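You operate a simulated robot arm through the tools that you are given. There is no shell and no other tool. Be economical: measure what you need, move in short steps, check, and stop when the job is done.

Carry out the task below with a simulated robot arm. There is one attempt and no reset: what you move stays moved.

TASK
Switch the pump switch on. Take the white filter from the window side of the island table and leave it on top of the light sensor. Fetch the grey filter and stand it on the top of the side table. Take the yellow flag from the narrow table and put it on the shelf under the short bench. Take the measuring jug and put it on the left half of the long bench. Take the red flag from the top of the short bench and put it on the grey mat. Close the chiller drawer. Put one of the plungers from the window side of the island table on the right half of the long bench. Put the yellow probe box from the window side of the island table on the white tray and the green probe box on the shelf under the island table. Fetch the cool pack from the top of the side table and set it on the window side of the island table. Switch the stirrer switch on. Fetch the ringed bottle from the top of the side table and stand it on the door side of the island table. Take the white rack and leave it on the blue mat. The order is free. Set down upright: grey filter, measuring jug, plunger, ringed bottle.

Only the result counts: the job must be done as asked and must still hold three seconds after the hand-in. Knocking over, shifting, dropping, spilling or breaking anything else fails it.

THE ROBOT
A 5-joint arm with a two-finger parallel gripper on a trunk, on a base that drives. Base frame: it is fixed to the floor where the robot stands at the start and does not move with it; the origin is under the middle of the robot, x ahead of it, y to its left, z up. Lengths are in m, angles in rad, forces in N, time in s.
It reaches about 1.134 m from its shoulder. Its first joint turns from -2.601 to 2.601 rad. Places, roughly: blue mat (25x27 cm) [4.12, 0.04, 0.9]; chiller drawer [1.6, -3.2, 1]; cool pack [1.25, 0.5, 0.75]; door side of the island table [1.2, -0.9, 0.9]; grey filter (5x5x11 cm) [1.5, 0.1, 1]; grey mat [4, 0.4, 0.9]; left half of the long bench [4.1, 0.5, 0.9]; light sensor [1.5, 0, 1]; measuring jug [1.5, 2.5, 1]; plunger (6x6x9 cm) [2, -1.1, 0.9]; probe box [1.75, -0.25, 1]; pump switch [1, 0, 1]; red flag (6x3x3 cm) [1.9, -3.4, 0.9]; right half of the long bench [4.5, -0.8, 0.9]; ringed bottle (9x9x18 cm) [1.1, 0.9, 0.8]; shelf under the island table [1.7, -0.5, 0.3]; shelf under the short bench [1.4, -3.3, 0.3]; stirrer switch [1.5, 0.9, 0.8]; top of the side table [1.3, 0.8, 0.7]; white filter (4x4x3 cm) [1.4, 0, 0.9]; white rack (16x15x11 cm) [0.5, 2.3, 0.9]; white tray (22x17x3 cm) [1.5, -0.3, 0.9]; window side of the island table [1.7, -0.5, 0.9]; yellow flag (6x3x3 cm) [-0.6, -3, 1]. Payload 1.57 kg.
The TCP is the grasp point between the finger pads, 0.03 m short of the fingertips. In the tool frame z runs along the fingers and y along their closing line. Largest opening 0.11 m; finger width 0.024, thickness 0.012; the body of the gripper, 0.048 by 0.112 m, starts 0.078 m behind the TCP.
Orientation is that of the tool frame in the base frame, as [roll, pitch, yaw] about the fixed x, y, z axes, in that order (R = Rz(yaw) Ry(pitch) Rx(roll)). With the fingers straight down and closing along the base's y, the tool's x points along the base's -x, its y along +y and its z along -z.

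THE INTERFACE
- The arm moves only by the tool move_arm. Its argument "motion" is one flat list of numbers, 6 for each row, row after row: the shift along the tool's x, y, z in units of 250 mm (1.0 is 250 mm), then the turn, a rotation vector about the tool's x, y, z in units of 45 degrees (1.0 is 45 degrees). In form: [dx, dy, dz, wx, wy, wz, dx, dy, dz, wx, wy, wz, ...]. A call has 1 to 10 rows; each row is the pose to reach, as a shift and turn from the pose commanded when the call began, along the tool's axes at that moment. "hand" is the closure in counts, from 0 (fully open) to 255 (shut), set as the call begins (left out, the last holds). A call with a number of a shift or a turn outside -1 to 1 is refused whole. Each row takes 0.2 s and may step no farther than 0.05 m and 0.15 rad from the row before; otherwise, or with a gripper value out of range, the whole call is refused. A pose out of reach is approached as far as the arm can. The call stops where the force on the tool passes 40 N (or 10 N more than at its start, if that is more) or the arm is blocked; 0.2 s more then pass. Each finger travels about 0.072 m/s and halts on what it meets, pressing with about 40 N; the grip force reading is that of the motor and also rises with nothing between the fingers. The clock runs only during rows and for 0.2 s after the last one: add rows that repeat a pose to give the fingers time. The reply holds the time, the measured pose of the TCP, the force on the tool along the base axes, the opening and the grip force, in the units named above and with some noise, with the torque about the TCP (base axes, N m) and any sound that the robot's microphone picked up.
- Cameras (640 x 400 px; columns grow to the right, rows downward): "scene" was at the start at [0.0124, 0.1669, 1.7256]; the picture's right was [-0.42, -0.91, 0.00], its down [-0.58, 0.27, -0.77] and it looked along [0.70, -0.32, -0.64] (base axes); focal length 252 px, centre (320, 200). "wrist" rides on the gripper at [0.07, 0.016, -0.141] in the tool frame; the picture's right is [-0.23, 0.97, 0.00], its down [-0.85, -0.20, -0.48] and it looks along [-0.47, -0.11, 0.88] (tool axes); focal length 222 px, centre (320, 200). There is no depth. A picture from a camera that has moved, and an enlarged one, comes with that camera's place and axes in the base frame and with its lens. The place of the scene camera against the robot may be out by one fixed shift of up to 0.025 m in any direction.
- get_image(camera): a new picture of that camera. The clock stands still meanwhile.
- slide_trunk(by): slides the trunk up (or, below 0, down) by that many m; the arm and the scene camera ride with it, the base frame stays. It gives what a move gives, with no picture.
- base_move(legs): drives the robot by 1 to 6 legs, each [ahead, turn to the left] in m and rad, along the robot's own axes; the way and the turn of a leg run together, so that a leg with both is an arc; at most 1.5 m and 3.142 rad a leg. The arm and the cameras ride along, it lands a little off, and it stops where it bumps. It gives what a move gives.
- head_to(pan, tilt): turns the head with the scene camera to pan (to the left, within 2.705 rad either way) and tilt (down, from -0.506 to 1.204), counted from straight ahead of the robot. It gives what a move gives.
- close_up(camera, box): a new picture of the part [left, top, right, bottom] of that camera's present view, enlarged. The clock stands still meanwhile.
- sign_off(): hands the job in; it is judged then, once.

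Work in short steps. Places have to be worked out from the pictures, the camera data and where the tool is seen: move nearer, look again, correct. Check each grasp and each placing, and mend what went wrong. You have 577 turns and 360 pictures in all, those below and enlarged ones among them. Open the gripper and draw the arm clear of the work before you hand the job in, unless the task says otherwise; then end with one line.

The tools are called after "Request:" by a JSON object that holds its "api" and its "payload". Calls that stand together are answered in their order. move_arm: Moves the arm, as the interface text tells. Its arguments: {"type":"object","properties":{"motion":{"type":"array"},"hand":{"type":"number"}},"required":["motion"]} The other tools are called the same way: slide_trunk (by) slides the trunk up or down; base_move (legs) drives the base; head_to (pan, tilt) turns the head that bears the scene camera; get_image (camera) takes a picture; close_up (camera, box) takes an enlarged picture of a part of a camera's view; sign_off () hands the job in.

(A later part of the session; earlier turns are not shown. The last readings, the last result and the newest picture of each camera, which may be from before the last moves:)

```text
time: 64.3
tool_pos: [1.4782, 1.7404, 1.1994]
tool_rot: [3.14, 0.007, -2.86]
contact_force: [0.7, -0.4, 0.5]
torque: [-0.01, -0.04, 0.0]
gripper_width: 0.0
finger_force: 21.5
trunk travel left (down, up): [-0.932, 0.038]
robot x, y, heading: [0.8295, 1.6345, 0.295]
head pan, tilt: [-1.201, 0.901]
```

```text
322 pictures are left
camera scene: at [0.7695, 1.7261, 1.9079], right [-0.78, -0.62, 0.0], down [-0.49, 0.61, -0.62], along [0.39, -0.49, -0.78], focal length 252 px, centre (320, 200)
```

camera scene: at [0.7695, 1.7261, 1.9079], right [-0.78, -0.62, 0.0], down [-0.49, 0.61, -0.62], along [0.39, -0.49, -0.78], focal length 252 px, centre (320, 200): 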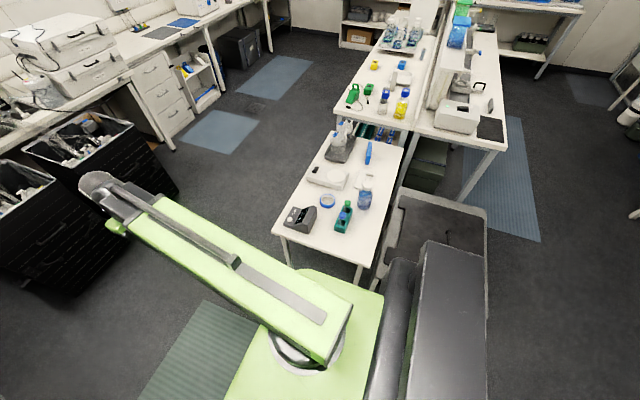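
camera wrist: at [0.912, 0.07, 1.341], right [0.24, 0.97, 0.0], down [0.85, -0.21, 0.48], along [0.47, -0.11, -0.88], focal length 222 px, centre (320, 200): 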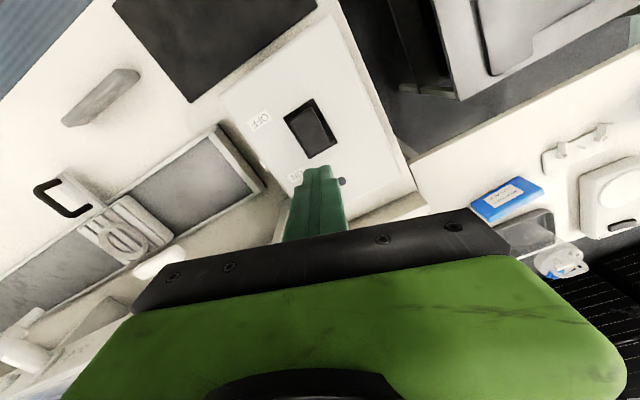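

I can see the side table well. I zoom on the bottle and its surroundings.

Request:
{"api": "close_up", "payload": {"camera": "scene", "box": [270, 110, 430, 250]}}

```text
2.86 times, centred on (350, 180) of scene
camera zoom: at [0.7695, 1.7261, 1.9079], right [-0.78, -0.62, 0.0], down [-0.49, 0.61, -0.62], along [0.39, -0.49, -0.78], focal length 722 px, centre (234, 257)
```

zoom: 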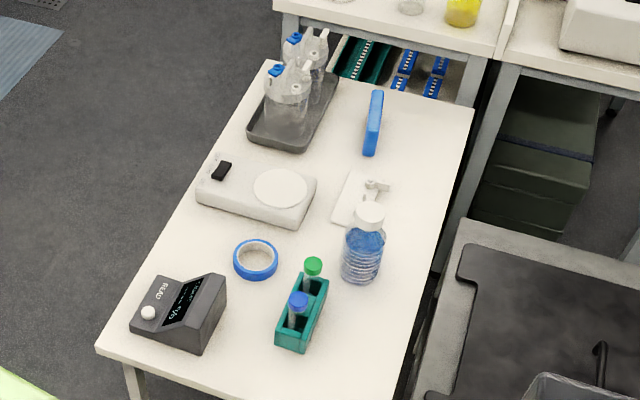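

The ringed bottle stands at about (1.115, 0.88), clear along the table's length. I swing the open gripper towards it in stages, turning it to close along the window direction.

Request:
{"api": "move_arm", "payload": {"motion": [0.053, -0.184, 0, 0, 0, 0.18, 0.107, -0.369, 0, 0, 0, 0.36, 0.16, -0.553, 0, 0, 0, 0.54, 0.213, -0.738, 0, 0, 0, 0.72, 0.267, -0.922, 0, 0, 0, 0.9], "hand": 0}}

Request:
{"api": "move_arm", "payload": {"motion": [0, -0.193, 0, 0, 0, 0.18, 0, -0.386, 0, 0, 0, 0.36, 0, -0.58, 0, 0, 0, 0.54, 0, -0.773, 0, 0, 0, 0.72, 0, -0.966, 0, 0, 0, 0.9]}}

Request:
{"api": "move_arm", "payload": {"motion": [-0.1, -0.162, 0, 0, 0, 0.1, -0.2, -0.324, 0, 0, 0, 0.19, -0.3, -0.486, 0, 0, 0, 0.19, -0.4, -0.648, 0, 0, 0, 0.19, -0.504, -0.81, 0, 0, 0, 0.19]}}

Request:
{"api": "get_image", "payload": {"camera": "wrist"}}

```text
time: 65.5
tool_pos: [1.4849, 1.4976, 1.2007]
tool_rot: [3.138, 0.006, 2.715]
contact_force: [-0.7, 0.2, -0.8]
torque: [0.03, 0.04, -0.04]
gripper_width: 0.11
finger_force: 0.1
out of reach, approached as far as the arm can: row 5
trunk travel left (down, up): [-0.932, 0.038]
robot x, y, heading: [0.8304, 1.6335, 0.302]
head pan, tilt: [-1.201, 0.901]
```

```text
time: 66.7
tool_pos: [1.3816, 1.2816, 1.2001]
tool_rot: [3.134, 0.0, 2.008]
contact_force: [0.2, 0.1, -0.2]
torque: [0.04, 0.01, 0.0]
gripper_width: 0.1098
finger_force: 0.0
out of reach, approached as far as the arm can: row 5
trunk travel left (down, up): [-0.932, 0.038]
robot x, y, heading: [0.8319, 1.6331, 0.297]
head pan, tilt: [-1.201, 0.901]
```

```text
time: 67.9
tool_pos: [1.2485, 1.0798, 1.1991]
tool_rot: [3.135, -0.001, 1.861]
contact_force: [-0.1, -1.1, 0.5]
torque: [0.03, 0.02, -0.02]
gripper_width: 0.11
finger_force: 0.0
trunk travel left (down, up): [-0.932, 0.038]
robot x, y, heading: [0.8318, 1.6337, 0.297]
head pan, tilt: [-1.201, 0.901]
```

```text
320 pictures are left
camera wrist: at [1.2443, 1.1507, 1.3414], right [1.0, 0.06, 0.01], down [0.05, -0.88, 0.48], along [0.03, -0.48, -0.88], focal length 222 px, centre (320, 200)
```

wrist: 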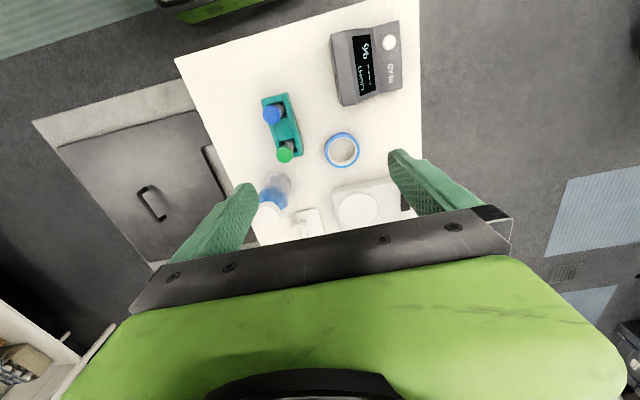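

The wrist view puts the bottle at about (1.15, 0.90). I move above it and check again.

Request:
{"api": "move_arm", "payload": {"motion": [-0.117, -0.127, 0, 0, 0, 0, -0.233, -0.253, 0, 0, 0, 0, -0.35, -0.38, 0, 0, 0, 0, -0.467, -0.507, 0, 0, 0, 0, -0.583, -0.633, 0, 0, 0, 0]}}

Request:
{"api": "get_image", "payload": {"camera": "wrist"}}

Request:
{"api": "get_image", "payload": {"camera": "scene"}}

```text
time: 69.1
tool_pos: [1.141, 0.8924, 1.199]
tool_rot: [3.135, -0.001, 1.862]
contact_force: [0.4, -1.0, 0.7]
torque: [0.01, -0.03, -0.02]
gripper_width: 0.1097
finger_force: 0.1
trunk travel left (down, up): [-0.932, 0.038]
robot x, y, heading: [0.8338, 1.6348, 0.3]
head pan, tilt: [-1.201, 0.901]
```

```text
319 pictures are left
camera wrist: at [1.1369, 0.9645, 1.3413], right [1.0, 0.06, 0.01], down [0.05, -0.88, 0.48], along [0.03, -0.48, -0.88], focal length 222 px, centre (320, 200)
```

wrist: 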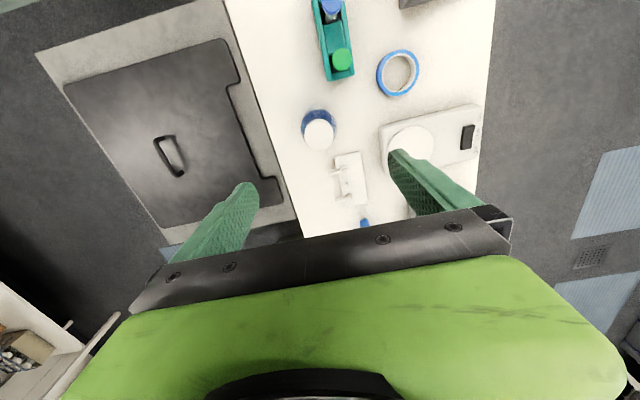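

```text
318 pictures are left
camera scene: at [0.7686, 1.7249, 1.9079], right [-0.78, -0.62, 0.0], down [-0.49, 0.61, -0.62], along [0.39, -0.49, -0.78], focal length 252 px, centre (320, 200)
```

scene: 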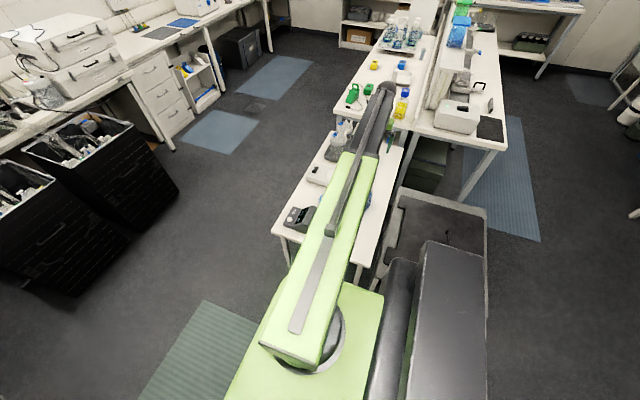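

The cap is about 16 mm past the tool centre, so I correct that and lower the trunk by 0.2 m for another look.

Request:
{"api": "move_arm", "payload": {"motion": [-0.061, -0.018, 0, 0, 0, 0]}}

Request:
{"api": "slide_trunk", "payload": {"by": -0.18}}

Request:
{"api": "get_image", "payload": {"camera": "wrist"}}

```text
time: 69.5
tool_pos: [1.1407, 0.8769, 1.1984]
tool_rot: [3.136, 0.0, 1.861]
contact_force: [0.4, 0.1, 0.6]
torque: [0.01, 0.0, 0.0]
gripper_width: 0.1099
finger_force: 0.0
trunk travel left (down, up): [-0.932, 0.038]
robot x, y, heading: [0.8306, 1.6301, 0.298]
head pan, tilt: [-1.201, 0.901]
```

```text
time: 71.5
tool_pos: [1.1411, 0.8783, 1.0197]
tool_rot: [3.135, -0.001, 1.863]
contact_force: [0.2, 0.4, 0.2]
torque: [-0.04, -0.01, -0.01]
gripper_width: 0.11
finger_force: 0.1
trunk travel left (down, up): [-0.752, 0.218]
robot x, y, heading: [0.8331, 1.6382, 0.3]
head pan, tilt: [-1.201, 0.901]
```

```text
317 pictures are left
camera wrist: at [1.1363, 0.9505, 1.1616], right [1.0, 0.06, 0.01], down [0.05, -0.88, 0.48], along [0.03, -0.48, -0.88], focal length 222 px, centre (320, 200)
```

wrist: 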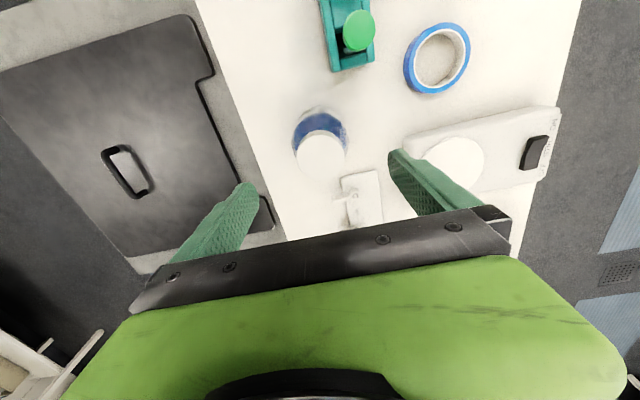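

It's centred. I lower to grasp height (TCP about 0.865) and close.

Request:
{"api": "slide_trunk", "payload": {"by": -0.145}}

Request:
{"api": "get_image", "payload": {"camera": "wrist"}}

```text
time: 73.2
tool_pos: [1.142, 0.8789, 0.874]
tool_rot: [3.135, -0.002, 1.859]
contact_force: [-0.9, -0.7, -0.1]
torque: [0.02, 0.01, -0.01]
gripper_width: 0.1097
finger_force: 0.1
trunk travel left (down, up): [-0.607, 0.363]
robot x, y, heading: [0.8326, 1.6325, 0.303]
head pan, tilt: [-1.201, 0.901]
```

```text
316 pictures are left
camera wrist: at [1.1363, 0.9505, 1.0166], right [1.0, 0.06, 0.01], down [0.05, -0.88, 0.48], along [0.03, -0.48, -0.88], focal length 222 px, centre (320, 200)
```

wrist: 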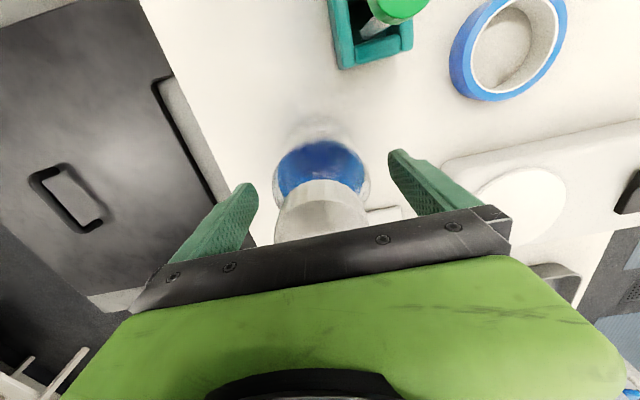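

Request:
{"api": "slide_trunk", "payload": {"by": -0.013}}

Request:
{"api": "move_arm", "payload": {"motion": [0, 0, 0, 0, 0, 0, 0, 0, 0, 0, 0, 0, 0, 0, 0, 0, 0, 0, 0, 0, 0, 0, 0, 0], "hand": 255}}

Request:
{"api": "get_image", "payload": {"camera": "wrist"}}

```text
time: 73.8
tool_pos: [1.1414, 0.8792, 0.8612]
tool_rot: [3.135, 0.0, 1.861]
contact_force: [1.2, 0.6, -1.1]
torque: [0.0, 0.03, 0.0]
gripper_width: 0.1101
finger_force: 0.0
trunk travel left (down, up): [-0.594, 0.376]
robot x, y, heading: [0.8329, 1.6385, 0.301]
head pan, tilt: [-1.201, 0.901]
```

```text
time: 74.8
tool_pos: [1.1416, 0.8797, 0.8607]
tool_rot: [3.137, 0.001, 1.861]
contact_force: [-2.7, -0.7, -0.3]
torque: [-0.15, 0.59, 0.0]
gripper_width: 0.0809
finger_force: 40.0
trunk travel left (down, up): [-0.594, 0.376]
robot x, y, heading: [0.8358, 1.6304, 0.297]
head pan, tilt: [-1.201, 0.901]
```

```text
315 pictures are left
camera wrist: at [1.136, 0.9504, 1.0036], right [1.0, 0.06, 0.01], down [0.05, -0.88, 0.48], along [0.03, -0.48, -0.88], focal length 222 px, centre (320, 200)
```

wrist: 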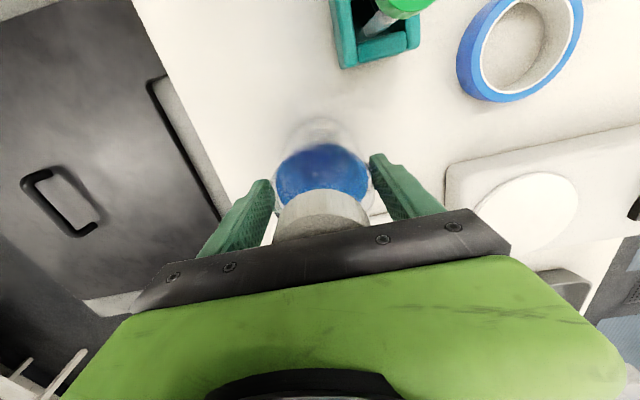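

It's gripped at 0.081 m. I lift with the trunk.

Request:
{"api": "slide_trunk", "payload": {"by": 0.33}}

Request:
{"api": "get_image", "payload": {"camera": "wrist"}}

```text
time: 78.1
tool_pos: [1.1415, 0.8796, 1.1911]
tool_rot: [3.135, -0.001, 1.86]
contact_force: [-0.5, 0.1, -7.9]
torque: [0.07, 0.02, -0.01]
gripper_width: 0.0808
finger_force: 40.2
trunk travel left (down, up): [-0.924, 0.046]
robot x, y, heading: [0.8325, 1.6331, 0.302]
head pan, tilt: [-1.201, 0.901]
```

```text
314 pictures are left
camera wrist: at [1.1366, 0.9497, 1.333], right [1.0, 0.06, 0.01], down [0.05, -0.88, 0.48], along [0.03, -0.48, -0.88], focal length 222 px, centre (320, 200)
```

wrist: 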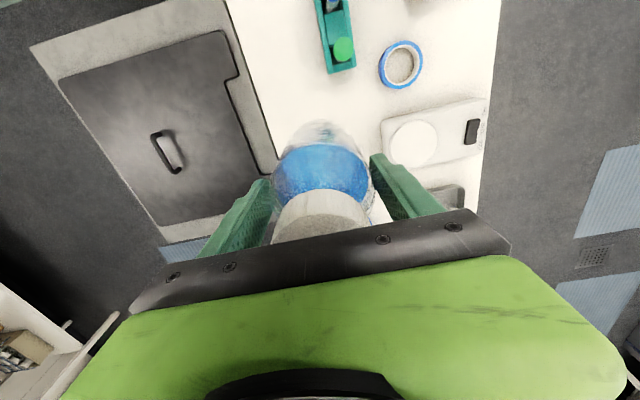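

The bottle is held. I draw the arm in a little, back out of the lane, turn left so the arm points at the island, and back along its door side.

Request:
{"api": "move_arm", "payload": {"motion": [0.18, 0, 0, 0, 0, 0, 0.36, 0, 0, 0, 0, 0, 0.54, 0, 0, 0, 0, 0, 0.68, 0, 0, 0, 0, 0]}}

Request:
{"api": "slide_trunk", "payload": {"by": 0.044}}

Request:
{"api": "base_move", "payload": {"legs": [[-1.24, 0], [0, 1.57]]}}

Request:
{"api": "head_to", "payload": {"pan": -1.9, "tilt": 0.7}}

Request:
{"api": "get_image", "payload": {"camera": "scene"}}

```text
time: 79.1
tool_pos: [1.0938, 1.0432, 1.1906]
tool_rot: [3.134, -0.001, 1.861]
contact_force: [0.3, -0.3, -7.1]
torque: [0.06, 0.02, 0.0]
gripper_width: 0.0811
finger_force: 39.7
trunk travel left (down, up): [-0.924, 0.046]
robot x, y, heading: [0.8326, 1.6364, 0.293]
head pan, tilt: [-1.201, 0.901]
```

```text
time: 79.9
tool_pos: [1.093, 1.0407, 1.2353]
tool_rot: [3.135, 0.001, 1.861]
contact_force: [0.3, 0.9, -7.2]
torque: [0.05, 0.02, -0.02]
gripper_width: 0.0806
finger_force: 39.7
trunk travel left (down, up): [-0.968, 0.002]
robot x, y, heading: [0.8335, 1.6372, 0.301]
head pan, tilt: [-1.201, 0.901]
```

```text
time: 90.0
tool_pos: [0.2489, 1.5442, 1.2343]
tool_rot: [3.137, 0.001, -2.795]
contact_force: [0.9, -1.7, -7.9]
torque: [0.02, 0.1, -0.01]
gripper_width: 0.081
finger_force: 40.2
trunk travel left (down, up): [-0.968, 0.002]
robot x, y, heading: [-0.3974, 1.2231, 1.939]
head pan, tilt: [-1.201, 0.901]
```

```text
time: 91.0
tool_pos: [0.2521, 1.5442, 1.2347]
tool_rot: [3.137, -0.002, -2.794]
contact_force: [-0.1, -0.5, -8.3]
torque: [-0.05, 0.11, 0.02]
gripper_width: 0.08
finger_force: 39.9
trunk travel left (down, up): [-0.968, 0.002]
robot x, y, heading: [-0.3972, 1.2224, 1.939]
head pan, tilt: [-1.901, 0.7]
```

```text
313 pictures are left
camera scene: at [-0.4655, 1.1239, 1.9601], right [0.04, -1.0, 0.0], down [-0.65, -0.03, -0.76], along [0.76, 0.03, -0.65], focal length 252 px, centre (320, 200)
```

scene: 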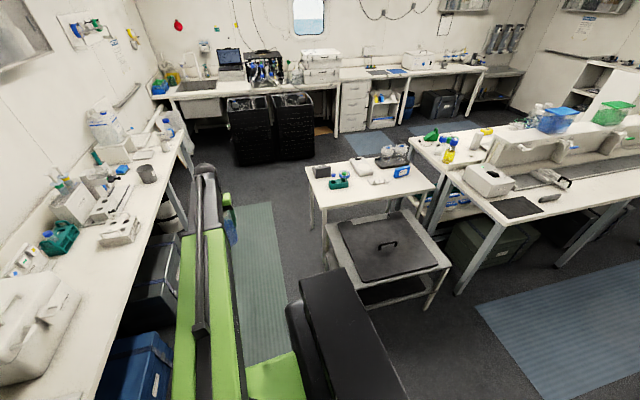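

The robot is slightly over-turned. I correct the heading and back about 2.1 m so that the bottle comes over the free front strip of the island.

Request:
{"api": "base_move", "payload": {"legs": [[0, -0.08], [-1.06, 0], [-1.06, 0]]}}

Request:
{"api": "get_image", "payload": {"camera": "scene"}}

Request:
{"api": "get_image", "payload": {"camera": "wrist"}}

```text
time: 101.9
tool_pos: [0.8871, -0.4976, 1.2343]
tool_rot: [3.135, 0.0, -2.863]
contact_force: [0.1, -1.1, -7.8]
torque: [0.0, 0.07, -0.01]
gripper_width: 0.08
finger_force: 39.9
trunk travel left (down, up): [-0.968, 0.002]
robot x, y, heading: [0.2297, -0.7761, 1.865]
head pan, tilt: [-1.901, 0.7]
```

```text
312 pictures are left
camera scene: at [0.1461, -0.8681, 1.96], right [-0.04, -1.0, 0.0], down [-0.64, 0.02, -0.76], along [0.76, -0.03, -0.64], focal length 252 px, centre (320, 200)
```

scene: 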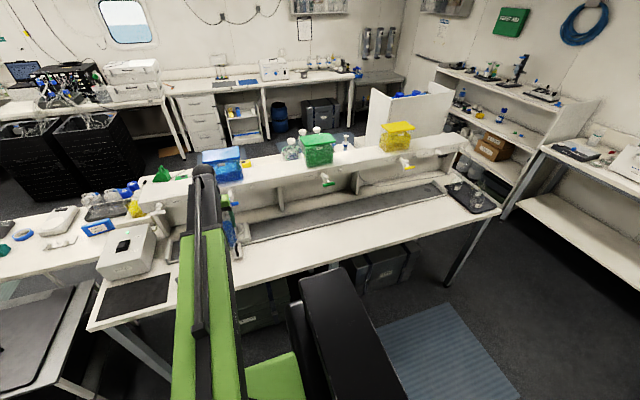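

```text
311 pictures are left
camera wrist: at [0.8168, -0.5023, 1.3772], right [-0.05, 1.0, 0.01], down [0.88, 0.04, 0.48], along [0.48, 0.03, -0.88], focal length 222 px, centre (320, 200)
```

wrist: 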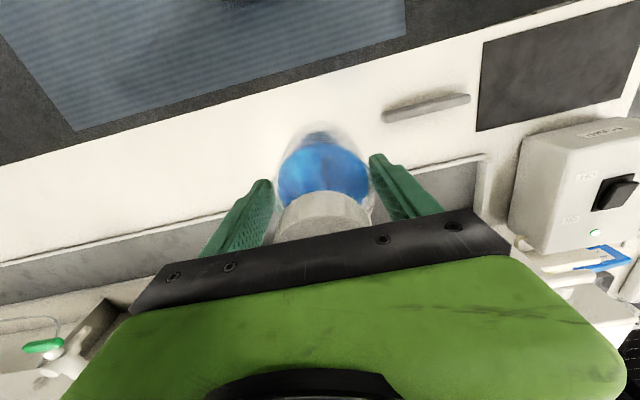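

The bottle is 6 cm in from the front edge, with the bar 12 cm away. I shift 4 cm inwards and 5 cm right, then lower in steps.

Request:
{"api": "move_arm", "payload": {"motion": [-0.05, -0.12, 0, 0, 0, 0, -0.1, -0.236, 0, 0, 0, 0]}}

Request:
{"api": "slide_trunk", "payload": {"by": -0.19}}

Request:
{"api": "get_image", "payload": {"camera": "wrist"}}

```text
time: 102.5
tool_pos: [0.9281, -0.5437, 1.2341]
tool_rot: [3.136, 0.0, -2.86]
contact_force: [-0.6, 0.3, -8.4]
torque: [-0.02, 0.06, 0.02]
gripper_width: 0.0801
finger_force: 40.1
trunk travel left (down, up): [-0.968, 0.002]
robot x, y, heading: [0.2214, -0.7735, 1.869]
head pan, tilt: [-1.901, 0.7]
```

```text
time: 104.5
tool_pos: [0.9277, -0.5449, 1.0454]
tool_rot: [3.136, 0.002, -2.864]
contact_force: [-0.2, 0.8, -7.1]
torque: [-0.03, 0.08, 0.03]
gripper_width: 0.08
finger_force: 40.2
trunk travel left (down, up): [-0.778, 0.192]
robot x, y, heading: [0.2236, -0.7706, 1.871]
head pan, tilt: [-1.901, 0.7]
```

```text
310 pictures are left
camera wrist: at [0.8567, -0.5489, 1.1873], right [-0.05, 1.0, 0.01], down [0.88, 0.04, 0.48], along [0.48, 0.03, -0.88], focal length 222 px, centre (320, 200)
```

wrist: 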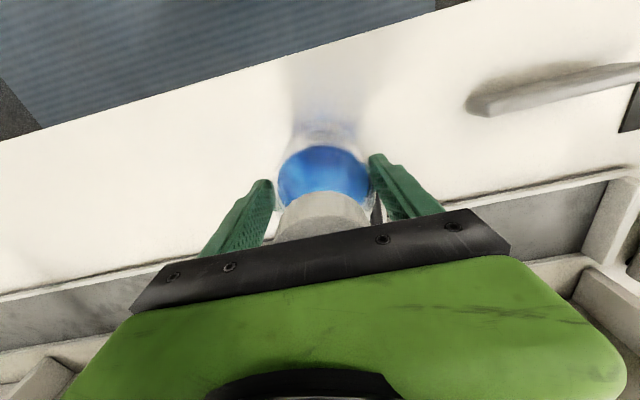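

Request:
{"api": "slide_trunk", "payload": {"by": -0.022}}

Request:
{"api": "slide_trunk", "payload": {"by": -0.008}}

Request:
{"api": "slide_trunk", "payload": {"by": -0.006}}

```text
time: 105.2
tool_pos: [0.9276, -0.5467, 1.0233]
tool_rot: [3.138, 0.001, -2.865]
contact_force: [0.8, 0.7, -7.1]
torque: [-0.02, 0.07, 0.0]
gripper_width: 0.0805
finger_force: 40.3
trunk travel left (down, up): [-0.756, 0.214]
robot x, y, heading: [0.2255, -0.7693, 1.868]
head pan, tilt: [-1.901, 0.7]
```

```text
time: 105.8
tool_pos: [0.925, -0.5454, 1.017]
tool_rot: [3.135, 0.001, -2.864]
contact_force: [1.2, -0.1, 37.1]
torque: [-0.34, -0.4, 0.37]
gripper_width: 0.0801
finger_force: 40.1
trunk travel left (down, up): [-0.748, 0.222]
robot x, y, heading: [0.2235, -0.7716, 1.869]
head pan, tilt: [-1.901, 0.7]
```

```text
time: 106.3
tool_pos: [0.9249, -0.5453, 1.0105]
tool_rot: [3.136, 0.0, -2.864]
contact_force: [-4.0, -1.3, 28.7]
torque: [-0.68, -0.37, 0.12]
gripper_width: 0.0799
finger_force: 39.7
trunk travel left (down, up): [-0.742, 0.228]
robot x, y, heading: [0.2224, -0.7689, 1.868]
head pan, tilt: [-1.901, 0.7]
```

The bottle has touched down. I open the gripper and rise.

Request:
{"api": "slide_trunk", "payload": {"by": 0.002}}

Request:
{"api": "move_arm", "payload": {"motion": [0, 0, 0, 0, 0, 0, 0, 0, 0, 0, 0, 0, 0, 0, 0, 0, 0, 0], "hand": 0}}

Request:
{"api": "slide_trunk", "payload": {"by": 0.2}}

Request:
{"api": "get_image", "payload": {"camera": "wrist"}}

```text
time: 106.9
tool_pos: [0.9258, -0.5446, 1.0106]
tool_rot: [3.137, 0.001, -2.864]
contact_force: [-1.5, -1.2, -1.4]
torque: [-0.21, 0.1, -0.05]
gripper_width: 0.08
finger_force: 39.8
trunk travel left (down, up): [-0.744, 0.226]
robot x, y, heading: [0.225, -0.7706, 1.866]
head pan, tilt: [-1.901, 0.7]
```

```text
time: 107.7
tool_pos: [0.9274, -0.5454, 1.0112]
tool_rot: [3.137, -0.001, -2.864]
contact_force: [0.4, -0.4, -0.1]
torque: [-0.02, 0.0, -0.01]
gripper_width: 0.11
finger_force: 0.0
trunk travel left (down, up): [-0.744, 0.226]
robot x, y, heading: [0.2215, -0.7717, 1.868]
head pan, tilt: [-1.901, 0.7]
```

```text
time: 109.8
tool_pos: [0.9267, -0.5452, 1.2118]
tool_rot: [3.136, 0.0, -2.863]
contact_force: [-0.3, -0.2, 0.3]
torque: [0.0, 0.01, -0.03]
gripper_width: 0.1099
finger_force: 0.1
trunk travel left (down, up): [-0.944, 0.026]
robot x, y, heading: [0.2231, -0.7712, 1.868]
head pan, tilt: [-1.901, 0.7]
```

```text
309 pictures are left
camera wrist: at [0.8563, -0.5491, 1.3535], right [-0.05, 1.0, 0.01], down [0.88, 0.04, 0.48], along [0.48, 0.03, -0.88], focal length 222 px, centre (320, 200)
```

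wrist: 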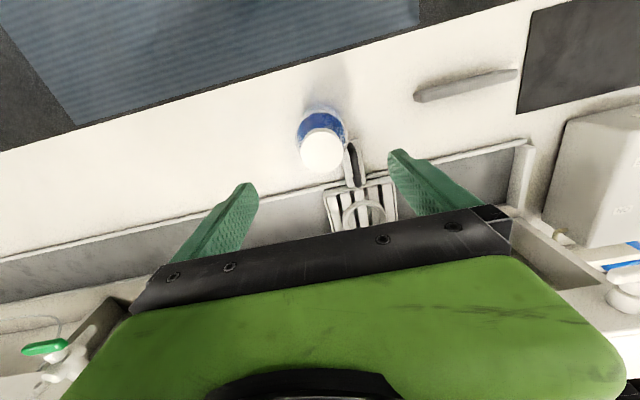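

The bottle stands upright on the door side. Next is the yellow flag: I back away along the island, turn around so the arm points towards the back wall, and look at the narrow table.

Request:
{"api": "base_move", "payload": {"legs": [[-0.9, 0], [0, -3.1]]}}

Request:
{"api": "head_to", "payload": {"pan": -0.7, "tilt": 0.6}}

Request:
{"api": "get_image", "payload": {"camera": "scene"}}

```text
time: 119.7
tool_pos: [0.1329, -2.2686, 1.2144]
tool_rot: [3.131, 0.007, 1.052]
contact_force: [-0.3, 1.3, 0.9]
torque: [-0.14, -0.02, -0.02]
gripper_width: 0.11
finger_force: 0.0
trunk travel left (down, up): [-0.944, 0.026]
robot x, y, heading: [0.4145, -1.7465, -0.519]
head pan, tilt: [-1.901, 0.7]
stopped in leg 2: the robot was blocked; the commanded pose is now the measured one
```

```text
time: 121.0
tool_pos: [0.1333, -2.2769, 1.2102]
tool_rot: [3.135, 0.0, 1.052]
contact_force: [0.5, -0.1, 0.3]
torque: [0.0, -0.01, 0.04]
gripper_width: 0.11
finger_force: 0.0
trunk travel left (down, up): [-0.944, 0.026]
robot x, y, heading: [0.4129, -1.7505, -0.524]
head pan, tilt: [-0.7, 0.6]
```

```text
308 pictures are left
camera scene: at [0.476, -1.6622, 1.9447], right [-0.94, -0.34, 0.0], down [-0.19, 0.53, -0.82], along [0.28, -0.78, -0.57], focal length 252 px, centre (320, 200)
```

scene: 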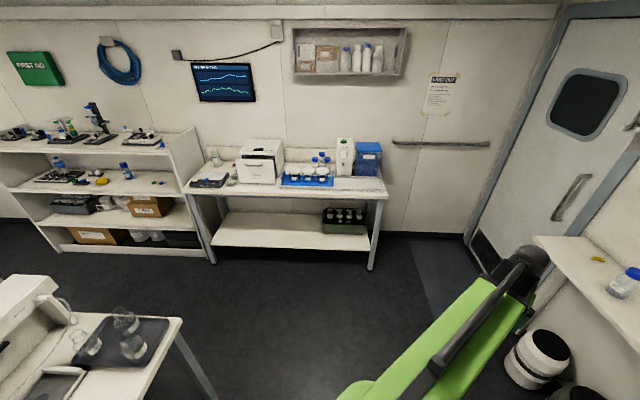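

The turn was blocked and the arm has been pressed inwards, so I look at what the arm or base met.

Request:
{"api": "get_image", "payload": {"camera": "wrist"}}

Request:
{"api": "head_to", "payload": {"pan": -1.6, "tilt": 0.8}}

Request:
{"api": "get_image", "payload": {"camera": "scene"}}

Request:
{"api": "head_to", "payload": {"pan": 0.9, "tilt": 1.0}}

Request:
{"api": "get_image", "payload": {"camera": "scene"}}

```text
307 pictures are left
camera wrist: at [0.1809, -2.2237, 1.3533], right [0.73, -0.68, 0.01], down [-0.6, -0.64, 0.48], along [-0.32, -0.36, -0.88], focal length 222 px, centre (320, 200)
```

wrist: 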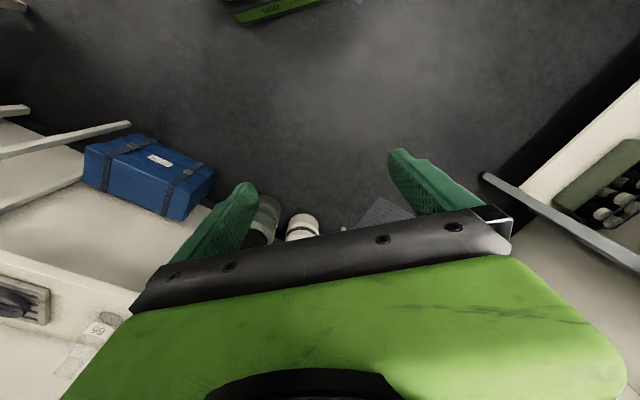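

```text
time: 122.2
tool_pos: [0.1326, -2.2772, 1.2107]
tool_rot: [3.133, 0.0, 1.052]
contact_force: [-0.2, 0.0, -0.5]
torque: [0.01, 0.01, 0.0]
gripper_width: 0.11
finger_force: 0.0
trunk travel left (down, up): [-0.944, 0.026]
robot x, y, heading: [0.4207, -1.7508, -0.523]
head pan, tilt: [-1.6, 0.799]
```

```text
306 pictures are left
camera scene: at [0.4037, -1.6473, 1.9278], right [-0.85, 0.53, 0.0], down [0.38, 0.61, -0.7], along [-0.37, -0.59, -0.72], focal length 252 px, centre (320, 200)
```

scene: 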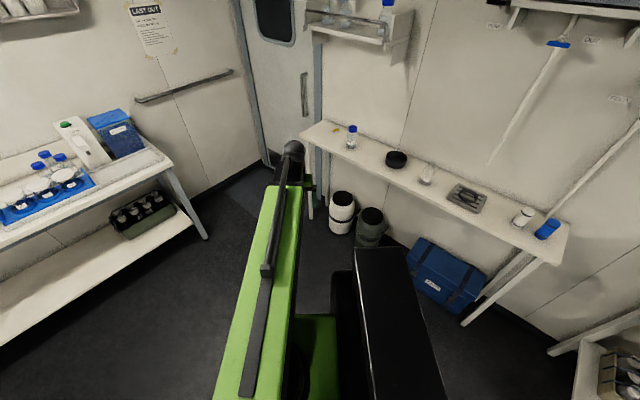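

```text
time: 124.5
tool_pos: [0.1321, -2.2777, 1.2114]
tool_rot: [3.135, 0.003, 1.052]
contact_force: [0.0, 0.0, 0.0]
torque: [0.0, -0.03, -0.02]
gripper_width: 0.1102
finger_force: 0.1
trunk travel left (down, up): [-0.944, 0.026]
robot x, y, heading: [0.4188, -1.7523, -0.527]
head pan, tilt: [0.901, 1.0]
```

```text
305 pictures are left
camera scene: at [0.5109, -1.5531, 1.9126], right [0.37, -0.93, 0.0], down [-0.78, -0.31, -0.54], along [0.5, 0.2, -0.84], focal length 252 px, centre (320, 200)
```

scene: 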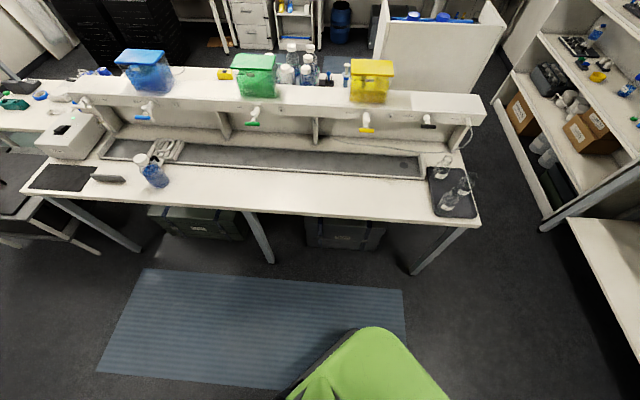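

Request:
{"api": "head_to", "payload": {"pan": 2.2, "tilt": 0.9}}

Request:
{"api": "get_image", "payload": {"camera": "scene"}}

Request:
{"api": "head_to", "payload": {"pan": -2.6, "tilt": 0.9}}

Request:
{"api": "get_image", "payload": {"camera": "scene"}}

```text
time: 126.0
tool_pos: [0.1321, -2.2761, 1.2113]
tool_rot: [3.134, 0.006, 1.053]
contact_force: [-0.6, -0.2, -0.1]
torque: [0.02, -0.01, 0.01]
gripper_width: 0.1102
finger_force: 0.0
trunk travel left (down, up): [-0.944, 0.026]
robot x, y, heading: [0.4203, -1.7505, -0.52]
head pan, tilt: [2.201, 0.901]
```

```text
304 pictures are left
camera scene: at [0.4382, -1.5036, 1.9198], right [0.99, 0.11, 0.0], down [0.08, -0.78, -0.62], along [-0.07, 0.62, -0.78], focal length 252 px, centre (320, 200)
```

scene: 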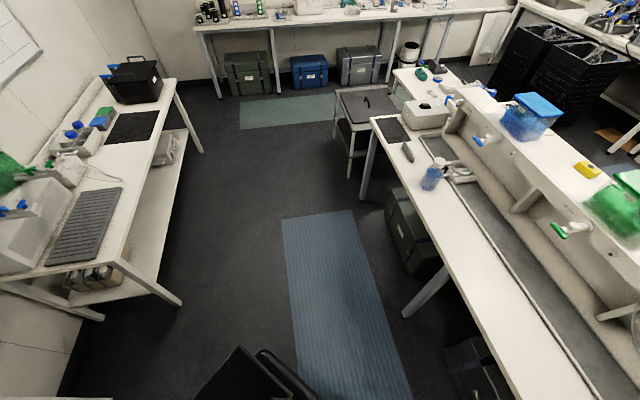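

```text
time: 129.8
tool_pos: [0.1328, -2.2763, 1.2119]
tool_rot: [3.134, 0.003, 1.052]
contact_force: [-0.1, 0.4, 0.0]
torque: [0.01, 0.01, 0.03]
gripper_width: 0.11
finger_force: 0.0
trunk travel left (down, up): [-0.944, 0.026]
robot x, y, heading: [0.4127, -1.7444, -0.523]
head pan, tilt: [-2.601, 0.901]
```

```text
303 pictures are left
camera scene: at [0.3706, -1.58, 1.9198], right [-0.02, 1.0, 0.0], down [0.78, 0.01, -0.62], along [-0.62, -0.01, -0.78], focal length 252 px, centre (320, 200)
```

scene: 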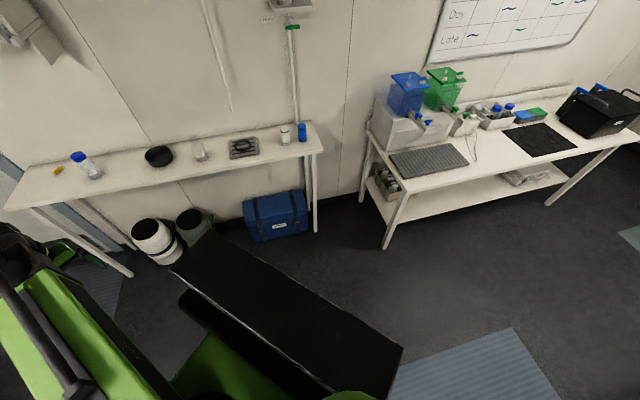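

Nothing obvious is touching now. I check that the flasks on the island's right end weren't disturbed, and zoom on the flag.

Request:
{"api": "close_up", "payload": {"camera": "scene", "box": [30, 140, 150, 220]}}

Request:
{"api": "head_to", "payload": {"pan": 0.6, "tilt": 0.7}}

Request:
{"api": "get_image", "payload": {"camera": "scene"}}

```text
5.00 times, centred on (90, 180) of scene
camera zoom: at [0.3706, -1.58, 1.9198], right [-0.02, 1.0, 0.0], down [0.78, 0.01, -0.62], along [-0.62, -0.01, -0.78], focal length 1263 px, centre (1470, 300)
```

zoom: 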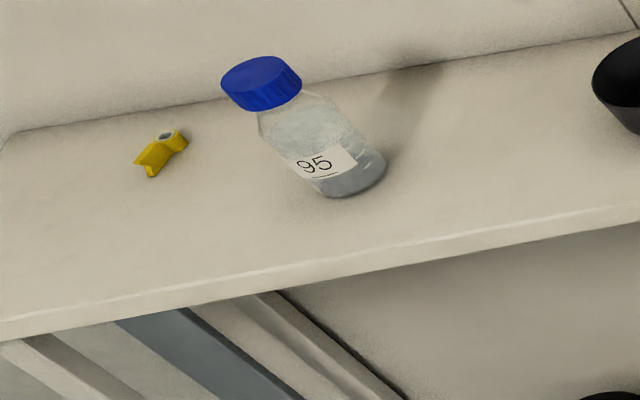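

```text
time: 132.5
tool_pos: [0.132, -2.2773, 1.2111]
tool_rot: [3.134, 0.004, 1.053]
contact_force: [-0.2, 0.4, -0.6]
torque: [-0.01, 0.03, 0.02]
gripper_width: 0.11
finger_force: 0.0
trunk travel left (down, up): [-0.944, 0.026]
robot x, y, heading: [0.4149, -1.7502, -0.524]
head pan, tilt: [0.6, 0.7]
```

```text
301 pictures are left
camera scene: at [0.5308, -1.5722, 1.936], right [0.08, -1.0, 0.0], down [-0.64, -0.05, -0.77], along [0.76, 0.06, -0.64], focal length 252 px, centre (320, 200)
```

scene: 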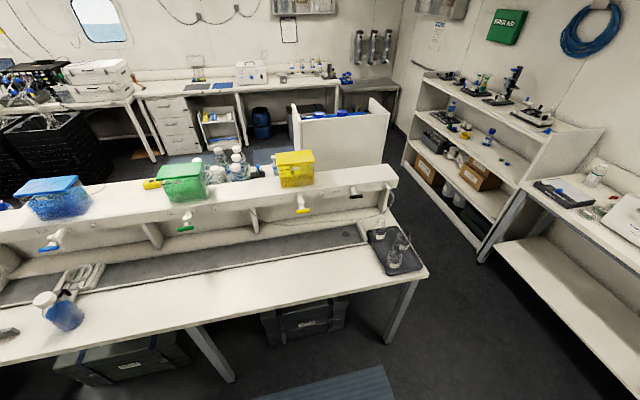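

The island looks undisturbed, and the yellow flag lies at about (-0.51, -2.92) beside a bottle. I drive to a spot in front of it.

Request:
{"api": "base_move", "payload": {"legs": [[0, -1.2]]}}

Request:
{"api": "base_move", "payload": {"legs": [[0.88, 0], [0, 0.46]]}}

Request:
{"api": "head_to", "payload": {"pan": -1.3, "tilt": 0.9}}

Request:
{"api": "get_image", "payload": {"camera": "scene"}}

```text
time: 135.9
tool_pos: [-0.1768, -1.6725, 1.2125]
tool_rot: [3.134, 0.002, -0.159]
contact_force: [0.6, 0.1, 0.8]
torque: [-0.01, 0.02, -0.03]
gripper_width: 0.1098
finger_force: 0.1
trunk travel left (down, up): [-0.944, 0.026]
robot x, y, heading: [0.3502, -1.7411, -1.724]
head pan, tilt: [0.6, 0.7]
```

```text
time: 142.0
tool_pos: [-0.3015, -2.8018, 1.2116]
tool_rot: [3.136, 0.001, 0.29]
contact_force: [0.1, 0.8, 0.1]
torque: [-0.01, -0.03, -0.03]
gripper_width: 0.1101
finger_force: 0.1
trunk travel left (down, up): [-0.944, 0.026]
robot x, y, heading: [0.2299, -2.6276, -1.287]
head pan, tilt: [0.6, 0.7]
```

```text
time: 143.9
tool_pos: [-0.3006, -2.8011, 1.2106]
tool_rot: [3.135, 0.001, 0.293]
contact_force: [-0.2, 0.5, -1.1]
torque: [0.03, 0.0, 0.0]
gripper_width: 0.1101
finger_force: 0.0
trunk travel left (down, up): [-0.944, 0.026]
robot x, y, heading: [0.2287, -2.6256, -1.284]
head pan, tilt: [-1.3, 0.901]
```

```text
300 pictures are left
camera scene: at [0.2998, -2.5739, 1.9199], right [-0.53, 0.85, 0.0], down [0.67, 0.41, -0.62], along [-0.53, -0.33, -0.78], focal length 252 px, centre (320, 200)
```

scene: 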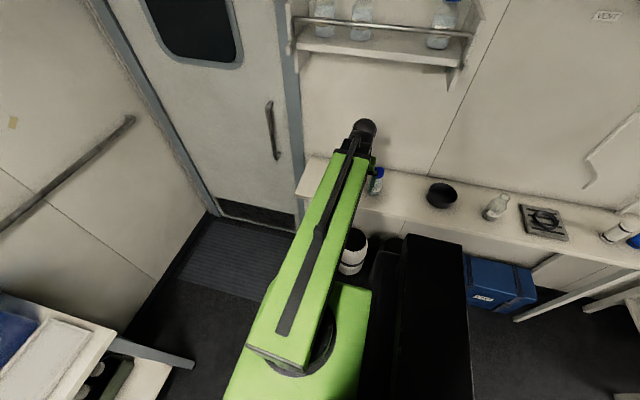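

A wall shelf hangs above the narrow table, so I lower the trunk before reaching in and look with the wrist camera.

Request:
{"api": "slide_trunk", "payload": {"by": -0.06}}

Request:
{"api": "get_image", "payload": {"camera": "wrist"}}

```text
time: 144.9
tool_pos: [-0.2995, -2.8019, 1.1521]
tool_rot: [3.134, 0.003, 0.29]
contact_force: [-0.5, 0.2, -0.3]
torque: [0.01, 0.01, 0.06]
gripper_width: 0.11
finger_force: 0.0
trunk travel left (down, up): [-0.884, 0.086]
robot x, y, heading: [0.2295, -2.6274, -1.284]
head pan, tilt: [-1.3, 0.901]
```

```text
299 pictures are left
camera wrist: at [-0.2283, -2.7956, 1.2934], right [0.06, -1.0, 0.01], down [-0.88, -0.05, 0.48], along [-0.48, -0.04, -0.88], focal length 222 px, centre (320, 200)
```

wrist: 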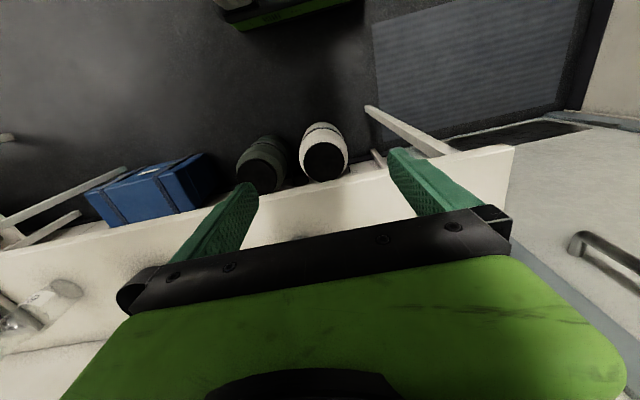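

Request:
{"api": "move_arm", "payload": {"motion": [-0.19, 0.05, 0, 0, 0, 0, -0.38, 0.09, 0, 0, 0, 0, -0.57, 0.14, 0, 0, 0, 0, -0.76, 0.18, 0, 0, 0, 0]}}

Request:
{"api": "get_image", "payload": {"camera": "wrist"}}

```text
time: 145.9
tool_pos: [-0.4701, -2.9025, 1.1511]
tool_rot: [3.134, 0.002, 0.292]
contact_force: [0.0, -0.1, 0.0]
torque: [0.0, 0.0, -0.07]
gripper_width: 0.11
finger_force: 0.1
trunk travel left (down, up): [-0.884, 0.086]
robot x, y, heading: [0.228, -2.6269, -1.288]
head pan, tilt: [-1.3, 0.901]
```

```text
298 pictures are left
camera wrist: at [-0.3986, -2.8963, 1.293], right [0.06, -1.0, 0.01], down [-0.88, -0.05, 0.48], along [-0.48, -0.04, -0.88], focal length 222 px, centre (320, 200)
```

wrist: 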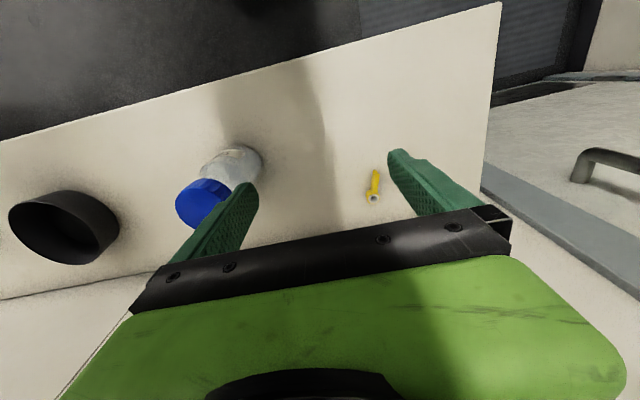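

The flag is at about (-0.527, -2.984), lying along x. I turn the gripper to close across it and move over it.

Request:
{"api": "move_arm", "payload": {"motion": [-0.1, 0.08, 0, 0, 0, 0.14, -0.2, 0.16, 0, 0, 0, 0.27, -0.312, 0.247, 0, 0, 0, 0.27]}}

Request:
{"api": "get_image", "payload": {"camera": "wrist"}}

```text
time: 146.7
tool_pos: [-0.5262, -2.9803, 1.151]
tool_rot: [3.134, 0.0, 0.078]
contact_force: [-0.3, -0.8, -0.4]
torque: [0.02, -0.02, -0.03]
gripper_width: 0.11
finger_force: 0.1
trunk travel left (down, up): [-0.884, 0.086]
robot x, y, heading: [0.2273, -2.6298, -1.284]
head pan, tilt: [-1.3, 0.901]
```

```text
297 pictures are left
camera wrist: at [-0.4547, -2.991, 1.293], right [-0.15, -0.99, 0.01], down [-0.87, 0.14, 0.48], along [-0.47, 0.07, -0.88], focal length 222 px, centre (320, 200)
```

wrist: 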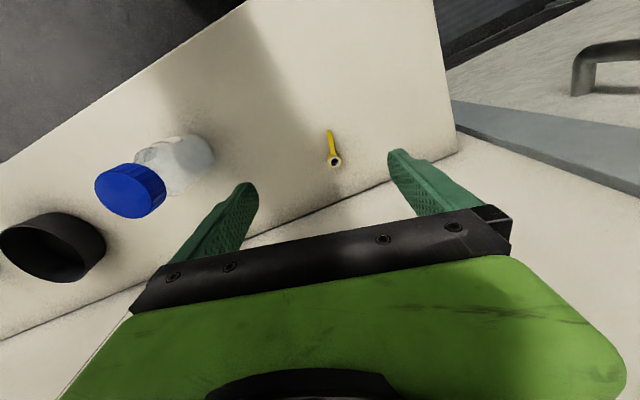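

The flag is 14 mm off to the side. I correct that and lower gently.

Request:
{"api": "move_arm", "payload": {"motion": [-0.02, 0.056, 0, 0, 0, 0], "hand": 90}}

Request:
{"api": "slide_trunk", "payload": {"by": -0.1}}

Request:
{"api": "get_image", "payload": {"camera": "wrist"}}

```text
time: 147.1
tool_pos: [-0.5284, -2.9971, 1.1509]
tool_rot: [3.135, 0.0, 0.079]
contact_force: [0.1, -0.1, -1.0]
torque: [0.03, -0.03, 0.01]
gripper_width: 0.0713
finger_force: 0.0
trunk travel left (down, up): [-0.884, 0.086]
robot x, y, heading: [0.2265, -2.6262, -1.284]
head pan, tilt: [-1.3, 0.901]
```

```text
time: 148.4
tool_pos: [-0.5289, -2.9957, 1.0511]
tool_rot: [3.135, 0.003, 0.079]
contact_force: [0.1, -0.3, 0.3]
torque: [-0.01, -0.01, -0.01]
gripper_width: 0.0713
finger_force: 0.0
trunk travel left (down, up): [-0.784, 0.186]
robot x, y, heading: [0.2303, -2.6246, -1.286]
head pan, tilt: [-1.3, 0.901]
```

```text
296 pictures are left
camera wrist: at [-0.4573, -3.0053, 1.1936], right [-0.15, -0.99, 0.01], down [-0.87, 0.13, 0.48], along [-0.47, 0.07, -0.88], focal length 222 px, centre (320, 200)
```

wrist: 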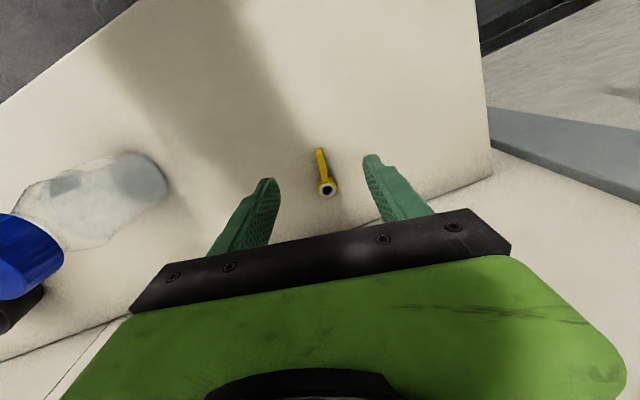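

It's centred between the fingers. I lower until near contact, then close.

Request:
{"api": "slide_trunk", "payload": {"by": -0.015}}

Request:
{"api": "slide_trunk", "payload": {"by": -0.007}}

Request:
{"api": "get_image", "payload": {"camera": "wrist"}}

```text
time: 149.1
tool_pos: [-0.5286, -2.9951, 1.0364]
tool_rot: [3.136, 0.003, 0.078]
contact_force: [-0.2, 0.3, 0.2]
torque: [0.04, 0.0, -0.03]
gripper_width: 0.0713
finger_force: 0.0
trunk travel left (down, up): [-0.769, 0.201]
robot x, y, heading: [0.2276, -2.6303, -1.285]
head pan, tilt: [-1.3, 0.901]
```

```text
time: 149.6
tool_pos: [-0.5276, -2.996, 1.0296]
tool_rot: [3.135, 0.001, 0.08]
contact_force: [0.2, -0.2, 0.8]
torque: [0.01, -0.01, 0.01]
gripper_width: 0.0709
finger_force: 0.0
trunk travel left (down, up): [-0.762, 0.208]
robot x, y, heading: [0.2296, -2.6233, -1.289]
head pan, tilt: [-1.3, 0.901]
```

```text
295 pictures are left
camera wrist: at [-0.4574, -3.0054, 1.1715], right [-0.15, -0.99, 0.01], down [-0.87, 0.13, 0.48], along [-0.47, 0.07, -0.88], focal length 222 px, centre (320, 200)
```

wrist: 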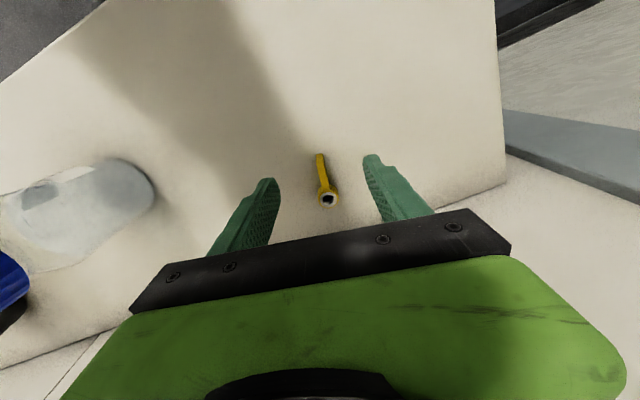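

Request:
{"api": "move_arm", "payload": {"motion": [-0.035, 0.008, 0, 0, 0, 0]}}

Request:
{"api": "slide_trunk", "payload": {"by": -0.008}}

Request:
{"api": "slide_trunk", "payload": {"by": -0.008}}

Request:
{"api": "get_image", "payload": {"camera": "wrist"}}

```text
time: 150.0
tool_pos: [-0.5378, -2.9989, 1.0289]
tool_rot: [3.133, 0.0, 0.079]
contact_force: [0.2, -1.6, 0.1]
torque: [0.0, -0.02, -0.04]
gripper_width: 0.0713
finger_force: 0.1
trunk travel left (down, up): [-0.762, 0.208]
robot x, y, heading: [0.2323, -2.6279, -1.288]
head pan, tilt: [-1.3, 0.901]
```

```text
time: 150.6
tool_pos: [-0.5375, -2.9989, 1.0215]
tool_rot: [3.135, 0.001, 0.078]
contact_force: [-0.1, 0.2, 0.1]
torque: [-0.02, -0.02, 0.0]
gripper_width: 0.0711
finger_force: 0.0
trunk travel left (down, up): [-0.754, 0.216]
robot x, y, heading: [0.2275, -2.6261, -1.286]
head pan, tilt: [-1.3, 0.901]
```

```text
time: 151.2
tool_pos: [-0.5373, -2.9979, 1.0142]
tool_rot: [3.137, 0.002, 0.079]
contact_force: [0.1, -0.2, -0.7]
torque: [0.02, -0.04, 0.0]
gripper_width: 0.0712
finger_force: 0.0
trunk travel left (down, up): [-0.746, 0.224]
robot x, y, heading: [0.226, -2.6261, -1.286]
head pan, tilt: [-1.3, 0.901]
```

```text
294 pictures are left
camera wrist: at [-0.4658, -3.0082, 1.1555], right [-0.15, -0.99, 0.01], down [-0.87, 0.13, 0.48], along [-0.47, 0.07, -0.88], focal length 222 px, centre (320, 200)
```

wrist: 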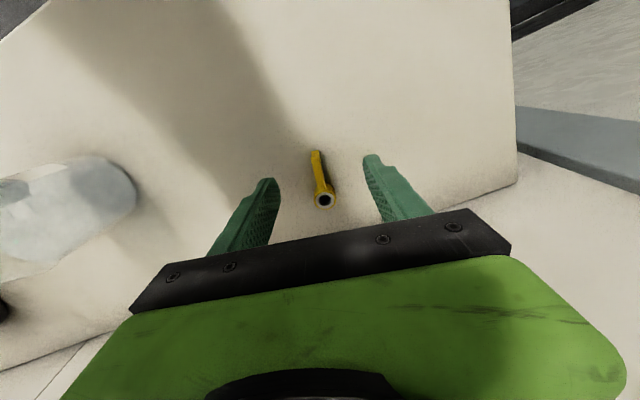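

Request:
{"api": "slide_trunk", "payload": {"by": -0.01}}

Request:
{"api": "slide_trunk", "payload": {"by": -0.01}}

Request:
{"api": "get_image", "payload": {"camera": "wrist"}}

```text
time: 151.7
tool_pos: [-0.5378, -2.9985, 1.0028]
tool_rot: [3.135, 0.003, 0.078]
contact_force: [-0.1, -1.0, 0.7]
torque: [-0.03, -0.02, -0.02]
gripper_width: 0.0713
finger_force: 0.0
trunk travel left (down, up): [-0.736, 0.234]
robot x, y, heading: [0.2301, -2.6229, -1.286]
head pan, tilt: [-1.3, 0.901]
```

```text
time: 152.3
tool_pos: [-0.5371, -2.9984, 0.9926]
tool_rot: [3.134, 0.001, 0.08]
contact_force: [-0.5, -0.1, -0.7]
torque: [0.01, -0.01, 0.02]
gripper_width: 0.0712
finger_force: 0.1
trunk travel left (down, up): [-0.726, 0.244]
robot x, y, heading: [0.2283, -2.6294, -1.288]
head pan, tilt: [-1.3, 0.901]
```

```text
293 pictures are left
camera wrist: at [-0.4658, -3.0082, 1.1355], right [-0.15, -0.99, 0.01], down [-0.87, 0.13, 0.48], along [-0.47, 0.07, -0.88], focal length 222 px, centre (320, 200)
```

wrist: 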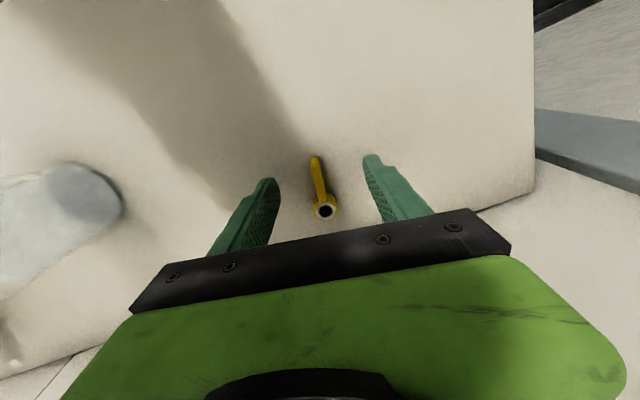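

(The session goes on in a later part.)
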